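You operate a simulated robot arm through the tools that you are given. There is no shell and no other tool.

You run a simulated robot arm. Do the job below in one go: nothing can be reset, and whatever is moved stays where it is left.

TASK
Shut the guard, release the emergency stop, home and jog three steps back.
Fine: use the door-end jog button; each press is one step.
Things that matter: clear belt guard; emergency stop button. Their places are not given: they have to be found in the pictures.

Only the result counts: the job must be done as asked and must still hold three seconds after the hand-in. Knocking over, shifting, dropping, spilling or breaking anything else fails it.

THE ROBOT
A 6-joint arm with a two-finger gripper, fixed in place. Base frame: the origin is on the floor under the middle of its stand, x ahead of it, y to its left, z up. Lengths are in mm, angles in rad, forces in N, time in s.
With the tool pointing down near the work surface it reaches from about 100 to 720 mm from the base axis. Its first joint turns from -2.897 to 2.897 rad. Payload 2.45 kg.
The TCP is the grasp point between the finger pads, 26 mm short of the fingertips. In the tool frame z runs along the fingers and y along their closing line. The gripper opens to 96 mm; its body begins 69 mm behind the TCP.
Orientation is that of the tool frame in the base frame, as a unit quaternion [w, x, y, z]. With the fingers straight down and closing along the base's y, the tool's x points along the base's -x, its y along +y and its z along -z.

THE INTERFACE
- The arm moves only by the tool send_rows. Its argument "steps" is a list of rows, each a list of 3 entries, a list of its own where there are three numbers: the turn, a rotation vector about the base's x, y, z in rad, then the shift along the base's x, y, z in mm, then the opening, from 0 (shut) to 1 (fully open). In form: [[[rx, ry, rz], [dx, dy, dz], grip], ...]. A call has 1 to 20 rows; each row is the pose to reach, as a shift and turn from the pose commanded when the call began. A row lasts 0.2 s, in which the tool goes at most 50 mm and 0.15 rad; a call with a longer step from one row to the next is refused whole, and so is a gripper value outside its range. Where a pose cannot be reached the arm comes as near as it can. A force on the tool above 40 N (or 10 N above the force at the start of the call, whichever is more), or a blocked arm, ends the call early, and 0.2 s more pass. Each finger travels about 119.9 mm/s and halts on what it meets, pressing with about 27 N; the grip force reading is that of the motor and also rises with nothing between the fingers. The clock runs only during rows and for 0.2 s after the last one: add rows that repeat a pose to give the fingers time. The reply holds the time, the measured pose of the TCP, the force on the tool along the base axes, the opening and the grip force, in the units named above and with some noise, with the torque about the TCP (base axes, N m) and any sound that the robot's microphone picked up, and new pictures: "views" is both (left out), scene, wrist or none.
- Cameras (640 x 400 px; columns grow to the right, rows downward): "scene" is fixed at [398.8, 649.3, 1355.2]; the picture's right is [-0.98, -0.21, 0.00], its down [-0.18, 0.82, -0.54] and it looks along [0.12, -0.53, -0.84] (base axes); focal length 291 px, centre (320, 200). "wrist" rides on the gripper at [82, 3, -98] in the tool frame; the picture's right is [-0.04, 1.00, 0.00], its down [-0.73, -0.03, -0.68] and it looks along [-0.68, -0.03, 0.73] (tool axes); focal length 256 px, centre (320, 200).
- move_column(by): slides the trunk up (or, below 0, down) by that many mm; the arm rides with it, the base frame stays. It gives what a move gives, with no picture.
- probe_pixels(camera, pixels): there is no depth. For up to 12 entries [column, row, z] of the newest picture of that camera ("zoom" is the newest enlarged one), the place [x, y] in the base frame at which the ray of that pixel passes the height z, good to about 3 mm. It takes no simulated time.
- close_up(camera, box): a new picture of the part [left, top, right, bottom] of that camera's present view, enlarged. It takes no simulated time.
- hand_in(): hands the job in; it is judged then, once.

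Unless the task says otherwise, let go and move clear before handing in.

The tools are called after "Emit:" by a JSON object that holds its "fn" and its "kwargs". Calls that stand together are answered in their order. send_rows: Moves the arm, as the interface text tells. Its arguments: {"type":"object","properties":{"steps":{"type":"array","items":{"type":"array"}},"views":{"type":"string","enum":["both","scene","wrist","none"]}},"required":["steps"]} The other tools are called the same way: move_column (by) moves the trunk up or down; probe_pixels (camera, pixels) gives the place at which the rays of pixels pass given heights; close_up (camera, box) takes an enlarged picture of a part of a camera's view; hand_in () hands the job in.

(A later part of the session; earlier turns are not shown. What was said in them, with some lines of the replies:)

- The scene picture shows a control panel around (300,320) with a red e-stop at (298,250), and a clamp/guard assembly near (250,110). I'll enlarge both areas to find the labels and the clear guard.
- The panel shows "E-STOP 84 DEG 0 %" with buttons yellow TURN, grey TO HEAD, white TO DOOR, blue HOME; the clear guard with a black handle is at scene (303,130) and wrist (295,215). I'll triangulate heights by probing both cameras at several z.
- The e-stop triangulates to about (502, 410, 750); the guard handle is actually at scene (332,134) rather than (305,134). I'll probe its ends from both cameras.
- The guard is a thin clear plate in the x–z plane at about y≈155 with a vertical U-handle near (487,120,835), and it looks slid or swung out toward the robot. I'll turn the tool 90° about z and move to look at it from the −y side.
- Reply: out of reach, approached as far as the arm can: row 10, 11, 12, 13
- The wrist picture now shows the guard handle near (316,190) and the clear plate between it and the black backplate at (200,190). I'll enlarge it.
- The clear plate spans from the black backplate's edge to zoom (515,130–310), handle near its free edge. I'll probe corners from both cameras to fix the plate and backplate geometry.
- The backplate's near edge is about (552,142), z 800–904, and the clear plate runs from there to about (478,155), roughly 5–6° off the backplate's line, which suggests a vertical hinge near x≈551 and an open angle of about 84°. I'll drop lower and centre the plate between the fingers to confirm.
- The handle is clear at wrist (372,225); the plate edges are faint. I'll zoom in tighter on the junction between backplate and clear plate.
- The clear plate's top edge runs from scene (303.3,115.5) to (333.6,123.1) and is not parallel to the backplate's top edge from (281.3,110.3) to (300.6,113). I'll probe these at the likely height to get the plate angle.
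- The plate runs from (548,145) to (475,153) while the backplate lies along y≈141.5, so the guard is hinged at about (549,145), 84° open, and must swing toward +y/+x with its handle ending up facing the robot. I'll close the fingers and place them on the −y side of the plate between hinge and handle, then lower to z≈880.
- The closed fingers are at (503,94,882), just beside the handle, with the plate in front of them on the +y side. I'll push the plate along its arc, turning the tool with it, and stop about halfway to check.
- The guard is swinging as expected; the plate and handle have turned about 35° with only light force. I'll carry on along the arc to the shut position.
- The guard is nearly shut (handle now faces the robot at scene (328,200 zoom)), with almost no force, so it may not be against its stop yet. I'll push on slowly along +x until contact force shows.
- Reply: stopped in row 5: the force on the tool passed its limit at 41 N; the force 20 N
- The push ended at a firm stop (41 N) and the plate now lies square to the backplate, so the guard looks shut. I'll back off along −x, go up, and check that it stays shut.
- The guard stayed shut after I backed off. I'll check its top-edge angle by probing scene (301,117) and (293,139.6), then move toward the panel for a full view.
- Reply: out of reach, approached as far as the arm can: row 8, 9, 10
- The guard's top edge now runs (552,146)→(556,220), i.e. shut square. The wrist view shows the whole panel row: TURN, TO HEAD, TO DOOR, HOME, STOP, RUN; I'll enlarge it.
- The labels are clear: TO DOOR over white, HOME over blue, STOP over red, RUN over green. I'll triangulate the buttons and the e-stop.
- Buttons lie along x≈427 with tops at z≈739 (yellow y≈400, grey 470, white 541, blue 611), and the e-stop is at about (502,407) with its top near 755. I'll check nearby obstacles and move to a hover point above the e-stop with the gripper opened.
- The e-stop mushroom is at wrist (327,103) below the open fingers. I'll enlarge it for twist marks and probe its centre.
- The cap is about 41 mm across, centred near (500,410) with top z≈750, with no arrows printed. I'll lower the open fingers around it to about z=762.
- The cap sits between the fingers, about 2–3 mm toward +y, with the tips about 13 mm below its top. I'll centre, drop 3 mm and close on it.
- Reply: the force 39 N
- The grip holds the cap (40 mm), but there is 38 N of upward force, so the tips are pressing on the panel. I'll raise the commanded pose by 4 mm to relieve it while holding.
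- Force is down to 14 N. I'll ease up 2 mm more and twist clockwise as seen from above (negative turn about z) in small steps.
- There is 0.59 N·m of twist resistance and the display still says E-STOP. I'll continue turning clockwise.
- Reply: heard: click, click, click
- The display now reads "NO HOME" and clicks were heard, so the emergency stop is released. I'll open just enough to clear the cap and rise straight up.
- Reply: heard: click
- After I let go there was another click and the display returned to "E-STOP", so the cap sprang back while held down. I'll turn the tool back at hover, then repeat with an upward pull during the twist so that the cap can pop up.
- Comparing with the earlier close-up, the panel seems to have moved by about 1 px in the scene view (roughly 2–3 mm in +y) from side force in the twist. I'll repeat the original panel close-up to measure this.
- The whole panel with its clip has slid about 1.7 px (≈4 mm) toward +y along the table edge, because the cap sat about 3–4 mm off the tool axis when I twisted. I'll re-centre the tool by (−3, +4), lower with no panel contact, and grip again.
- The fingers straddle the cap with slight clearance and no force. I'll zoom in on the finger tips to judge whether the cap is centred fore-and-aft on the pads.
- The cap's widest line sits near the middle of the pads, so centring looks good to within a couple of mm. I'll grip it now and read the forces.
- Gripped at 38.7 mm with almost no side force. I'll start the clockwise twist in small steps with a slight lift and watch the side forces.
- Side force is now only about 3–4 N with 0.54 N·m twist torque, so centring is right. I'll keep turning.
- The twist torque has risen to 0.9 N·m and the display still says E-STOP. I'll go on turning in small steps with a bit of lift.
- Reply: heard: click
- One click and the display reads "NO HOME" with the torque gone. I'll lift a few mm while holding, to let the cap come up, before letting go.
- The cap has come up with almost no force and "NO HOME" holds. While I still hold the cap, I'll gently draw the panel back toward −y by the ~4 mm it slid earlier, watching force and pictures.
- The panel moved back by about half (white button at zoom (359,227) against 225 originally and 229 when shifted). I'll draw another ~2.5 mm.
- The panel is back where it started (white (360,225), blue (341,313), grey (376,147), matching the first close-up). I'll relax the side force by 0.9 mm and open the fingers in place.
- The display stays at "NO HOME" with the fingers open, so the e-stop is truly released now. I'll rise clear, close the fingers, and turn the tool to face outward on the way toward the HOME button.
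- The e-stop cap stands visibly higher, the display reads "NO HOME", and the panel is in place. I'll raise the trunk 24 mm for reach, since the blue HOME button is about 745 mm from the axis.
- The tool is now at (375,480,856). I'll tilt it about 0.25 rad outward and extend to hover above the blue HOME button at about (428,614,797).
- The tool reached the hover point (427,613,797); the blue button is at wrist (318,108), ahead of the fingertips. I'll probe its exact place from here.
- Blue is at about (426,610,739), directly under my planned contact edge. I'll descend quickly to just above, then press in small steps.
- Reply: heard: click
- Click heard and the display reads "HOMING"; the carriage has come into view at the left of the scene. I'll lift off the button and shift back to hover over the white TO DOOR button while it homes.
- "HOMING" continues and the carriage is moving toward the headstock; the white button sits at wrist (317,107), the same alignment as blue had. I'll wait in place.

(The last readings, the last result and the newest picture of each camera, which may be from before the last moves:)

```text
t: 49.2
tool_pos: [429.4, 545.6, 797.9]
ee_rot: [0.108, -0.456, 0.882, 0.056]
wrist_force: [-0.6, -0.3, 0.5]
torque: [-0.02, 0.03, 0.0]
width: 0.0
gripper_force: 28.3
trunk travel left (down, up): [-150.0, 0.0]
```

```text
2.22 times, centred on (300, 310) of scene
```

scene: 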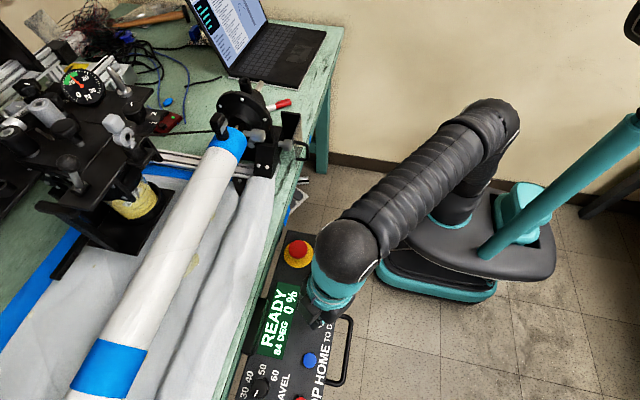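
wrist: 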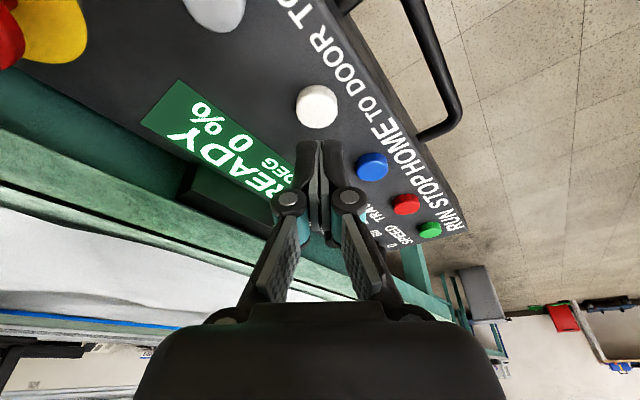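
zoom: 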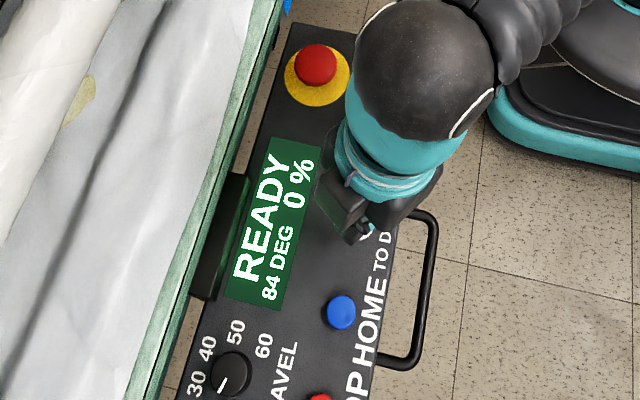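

The display reads "READY", so homing is complete. I'll make the first press on white TO DOOR with the same descent that worked for HOME, then lift off.

Emit:
{"fn": "send_rows", "kwargs": {"steps": [[[0, 0, 0], [0, 0, -12], 0], [[0, 0, 0], [0, 0, -22], 0], [[0, 0, 0], [0, 0, -27], 0], [[0, 0, 0], [0, 0, -30], 0], [[0, 0, 0], [0, 0, -33], 0], [[0, 0, 0], [0, 0, -33], 0], [[0, 0, 0], [0, 0, -26], 0], [[0, 0, 0], [0, 0, -16], 0], [[0, 0, 0], [0, 0, -10], 0], [[0, 0, 0], [0, 0, -10], 0], [[0, 0, 0], [0, 0, -10], 0]]}}

Emit:
{"fn": "close_up", "kwargs": {"camera": "scene", "box": [220, 220, 380, 400]}}

Emit:
{"fn": "close_up", "kwargs": {"camera": "scene", "box": [0, 40, 260, 290]}}

```text
t: 51.6
tool_pos: [428.5, 541.8, 788.3]
ee_rot: [0.108, -0.456, 0.881, 0.057]
wrist_force: [-0.3, 0.5, -0.8]
torque: [0.03, 0.01, 0.01]
width: 0.0
gripper_force: 28.7
trunk travel left (down, up): [-150.0, 0.0]
heard: click
```

scene: 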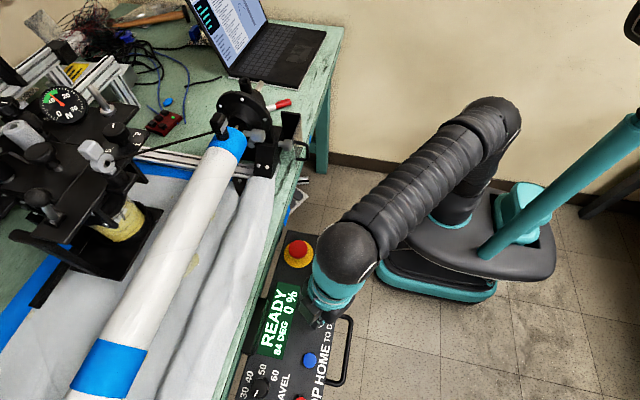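
wrist: 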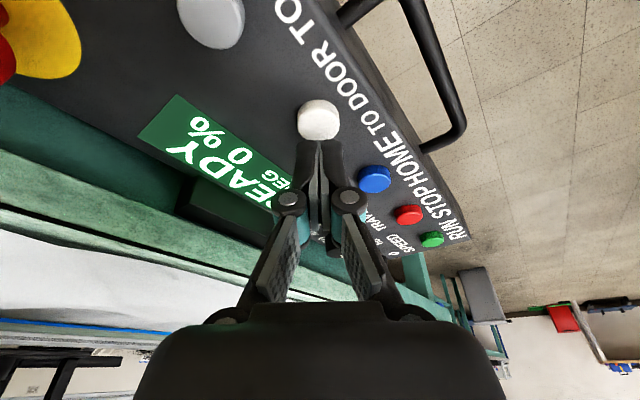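

```text
2.22 times, centred on (300, 310) of scene
```

zoom: 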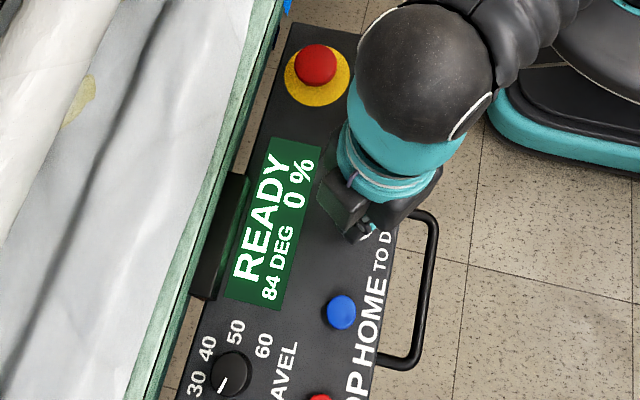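

```text
1.60 times, centred on (130, 165) of scene
```

zoom: 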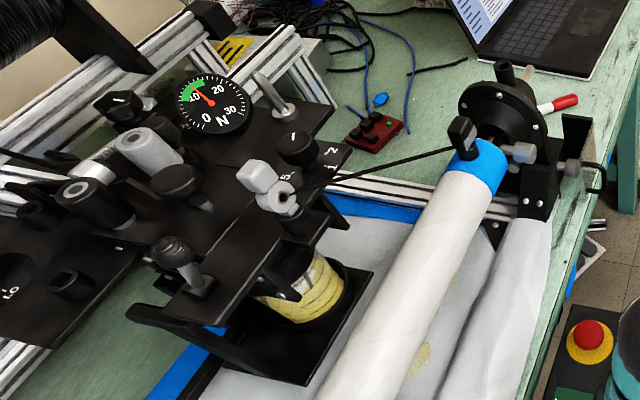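

One click, and the carriage moved one step away from the head (its dial went from scene (82,87) to about (63,104)). I'll wait a second to confirm that the step has finished before pressing again.

Emit:
{"fn": "send_rows", "kwargs": {"steps": [[[0, 0, 0], [0, 0, 0], 0], [[0, 0, 0], [0, 0, 0], 0], [[0, 0, 0], [0, 0, 0], 0], [[0, 0, 0], [0, 0, 0], 0]], "views": "scene"}}

Emit:
{"fn": "close_up", "kwargs": {"camera": "scene", "box": [0, 40, 260, 290]}}

```text
t: 52.6
tool_pos: [428.4, 543.4, 788.6]
ee_rot: [0.108, -0.456, 0.882, 0.057]
wrist_force: [0.5, -0.4, -0.3]
torque: [-0.03, 0.03, 0.01]
width: 0.0
gripper_force: 28.5
trunk travel left (down, up): [-150.0, 0.0]
```

scene: 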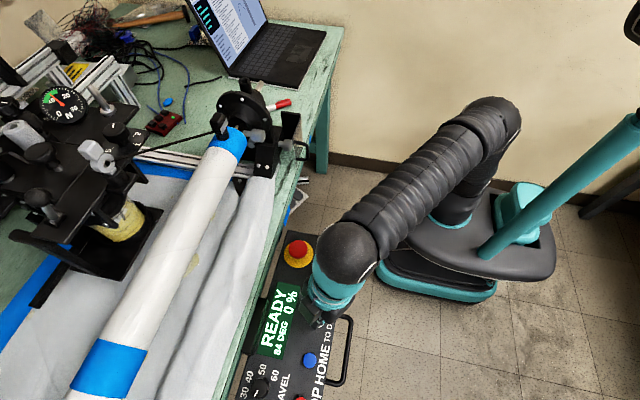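

```text
1.60 times, centred on (130, 165) of scene
```

zoom: 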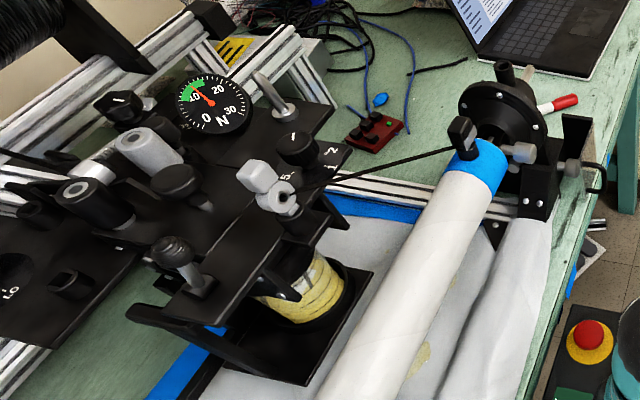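

The carriage has stopped in the same place with "READY", so step one is done. Now the second press, with the same end depth (23 mm down from here), then lift.

Emit:
{"fn": "send_rows", "kwargs": {"steps": [[[0, 0, 0], [0, 0, -10], 0], [[0, 0, 0], [0, 0, -17], 0], [[0, 0, 0], [0, 0, -20], 0], [[0, 0, 0], [0, 0, -23], 0], [[0, 0, 0], [0, 0, -23], 0], [[0, 0, 0], [0, 0, -16], 0], [[0, 0, 0], [0, 0, -6], 0], [[0, 0, 0], [0, 0, 0], 0], [[0, 0, 0], [0, 0, 0], 0], [[0, 0, 0], [0, 0, 0], 0], [[0, 0, 0], [0, 0, 0], 0], [[0, 0, 0], [0, 0, 0], 0]], "views": "scene"}}

Emit:
{"fn": "close_up", "kwargs": {"camera": "scene", "box": [0, 40, 260, 290]}}

```text
t: 55.2
tool_pos: [429.7, 543.1, 788.0]
ee_rot: [0.107, -0.456, 0.882, 0.057]
wrist_force: [0.2, 0.6, -0.3]
torque: [0.03, -0.01, -0.01]
width: 0.0
gripper_force: 28.5
trunk travel left (down, up): [-150.0, 0.0]
heard: click
```

scene: 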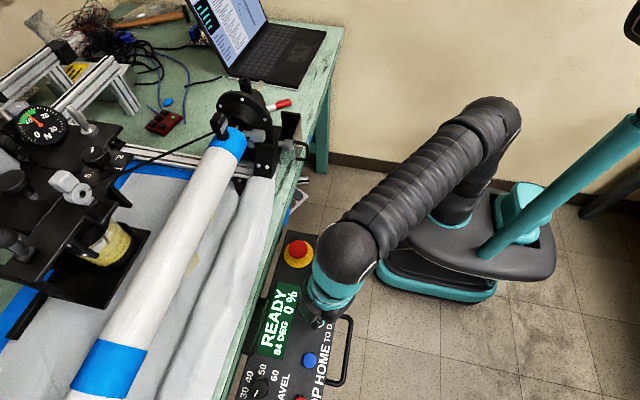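

```text
1.60 times, centred on (130, 165) of scene
```

zoom: 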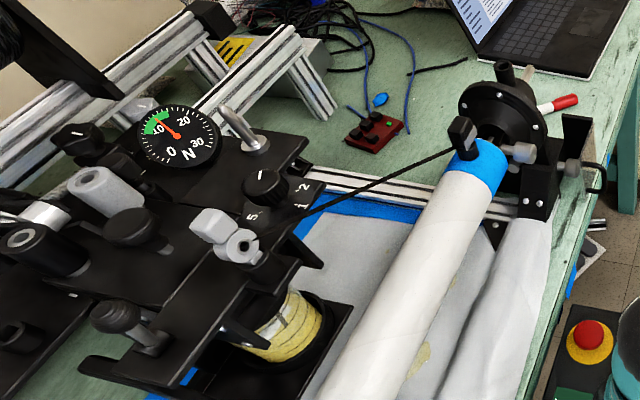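

The second click moved the carriage another equal step (dial now near scene (41,126)) and the display is "READY". Now the third and last press.

Emit:
{"fn": "send_rows", "kwargs": {"steps": [[[0, 0, 0], [0, 0, -10], 0], [[0, 0, 0], [0, 0, -17], 0], [[0, 0, 0], [0, 0, -20], 0], [[0, 0, 0], [0, 0, -23], 0], [[0, 0, 0], [0, 0, -23], 0], [[0, 0, 0], [0, 0, -16], 0], [[0, 0, 0], [0, 0, -6], 0], [[0, 0, 0], [0, 0, 5], 0], [[0, 0, 0], [0, 0, 10], 0], [[0, 0, 0], [0, 0, 10], 0], [[0, 0, 0], [0, 0, 10], 0], [[0, 0, 0], [0, 0, 10], 0]], "views": "scene"}}

Emit:
{"fn": "close_up", "kwargs": {"camera": "scene", "box": [0, 40, 260, 290]}}

Emit:
{"fn": "close_up", "kwargs": {"camera": "scene", "box": [220, 220, 380, 400]}}

```text
t: 57.8
tool_pos: [428.2, 543.3, 797.8]
ee_rot: [0.107, -0.456, 0.882, 0.057]
wrist_force: [0.4, -1.1, 0.5]
torque: [-0.01, -0.01, -0.01]
width: 0.0
gripper_force: 28.6
trunk travel left (down, up): [-150.0, 0.0]
heard: click
```

scene: 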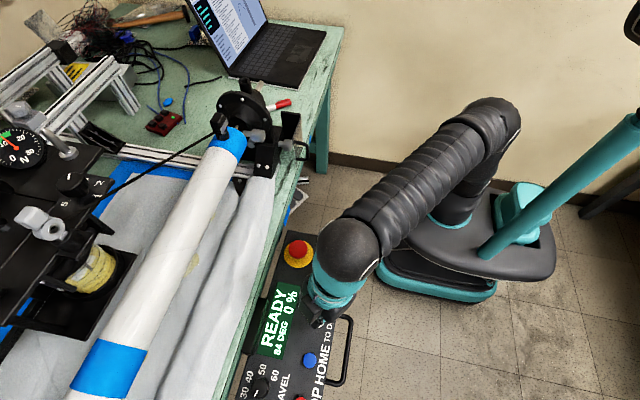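

```text
1.60 times, centred on (130, 165) of scene
```

zoom: 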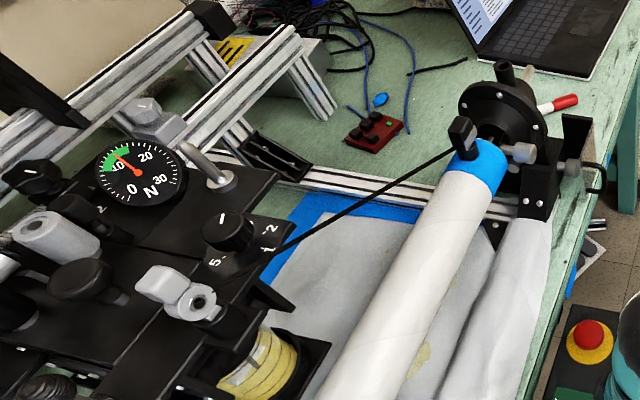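

```text
2.22 times, centred on (300, 310) of scene
```

zoom: 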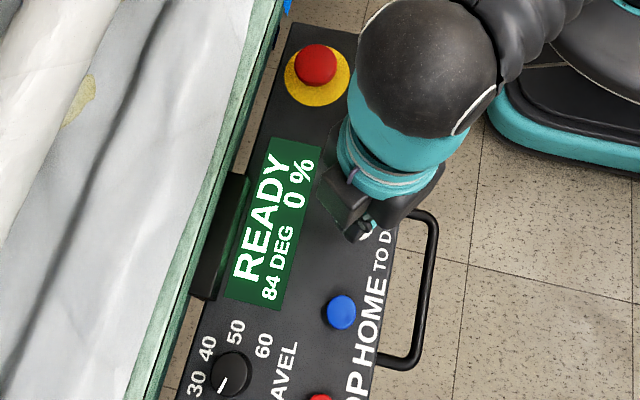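

Three clicks gave three equal steps (dial now near scene (18,147)), and the display reads "READY". I'll retreat from the panel and check the guard and e-stop before handing in.

Emit:
{"fn": "send_rows", "kwargs": {"steps": [[[0, 0, 0], [-8, -6, 10], 0], [[0, 0, 0], [-25, -22, 18], 0], [[0, 0, 0], [-42, -42, 25], 0], [[0, 0, 0], [-60, -65, 30], 0], [[0, 0, 0], [-78, -88, 35], 0], [[0, 0, 0], [-96, -112, 40], 0], [[0, 0, 0], [-112, -136, 40], 0], [[0, 0, 0], [-125, -155, 40], 0], [[0, 0, 0], [-125, -155, 40], 0]]}}

Emit:
{"fn": "close_up", "kwargs": {"camera": "scene", "box": [260, 95, 350, 165]}}

Emit:
{"fn": "close_up", "kwargs": {"camera": "scene", "box": [220, 220, 380, 400]}}

```text
t: 59.8
tool_pos: [303.4, 387.7, 837.9]
ee_rot: [0.108, -0.456, 0.882, 0.056]
wrist_force: [0.0, -0.1, 0.6]
torque: [0.03, 0.01, -0.02]
width: 0.1
gripper_force: 28.2
trunk travel left (down, up): [-150.0, 0.0]
```

scene: 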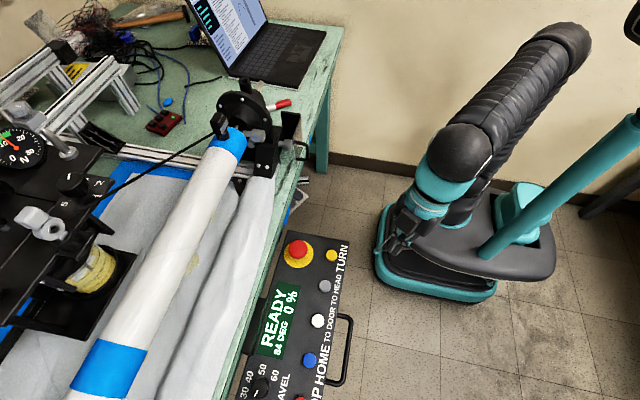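
wrist: 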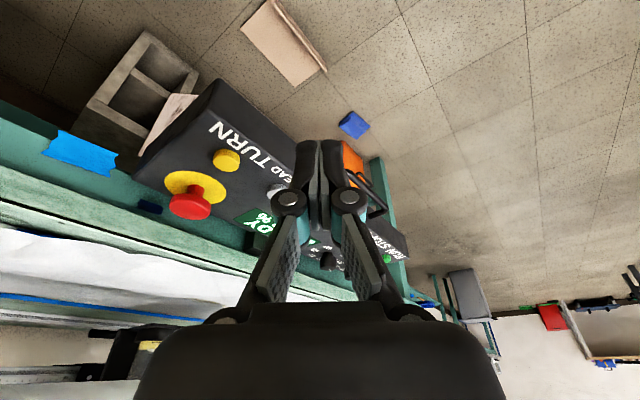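

```text
5.71 times, centred on (305, 130) of scene
```

zoom: 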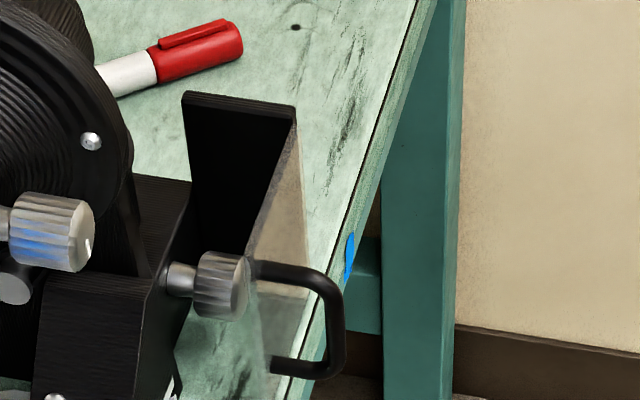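

```text
2.22 times, centred on (300, 310) of scene
```

zoom: 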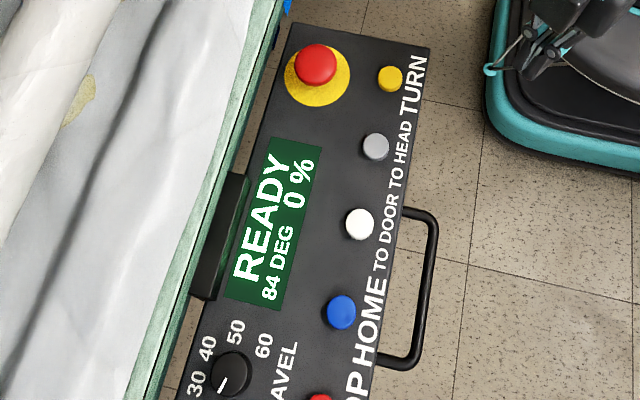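

The guard is still shut square against its stop (zoom (250–300,130–370)), the e-stop cap is up, and the display reads "READY". The carriage sits three steps out from home, the panel is in its original place and the arm is clear. I'm handing in.

Emit:
{"fn": "hand_in", "kwargs": {}}

```text
The job is handed in.
```

The job is done and handed in; I haven't seen the judging result. The guard is shut, the emergency stop is released, the machine is homed, and the carriage is three steps back from home.

- **Guard:** it was hinged about 84° open. I pushed it round until it met its stop, and it stayed shut after I let go.
- **Emergency stop:** the first clockwise twist released it, but it latched again when I opened the fingers. On the second try I also lifted the cap, and it stayed up.
- **Home:** one press of the blue HOME button. The display went from "NO HOME" to "HOMING" to "READY".
- **Jog:** three separate presses of the white TO DOOR button. Each gave one click and one equal carriage step.

**Panel shift:** during the first twist the control panel slid about 4 mm along the table edge. I pulled it back while holding the emergency stop cap. In the pictures it then matched its starting place to within about 1 mm.

At hand-in the display read "READY" and the arm was clear of everything.
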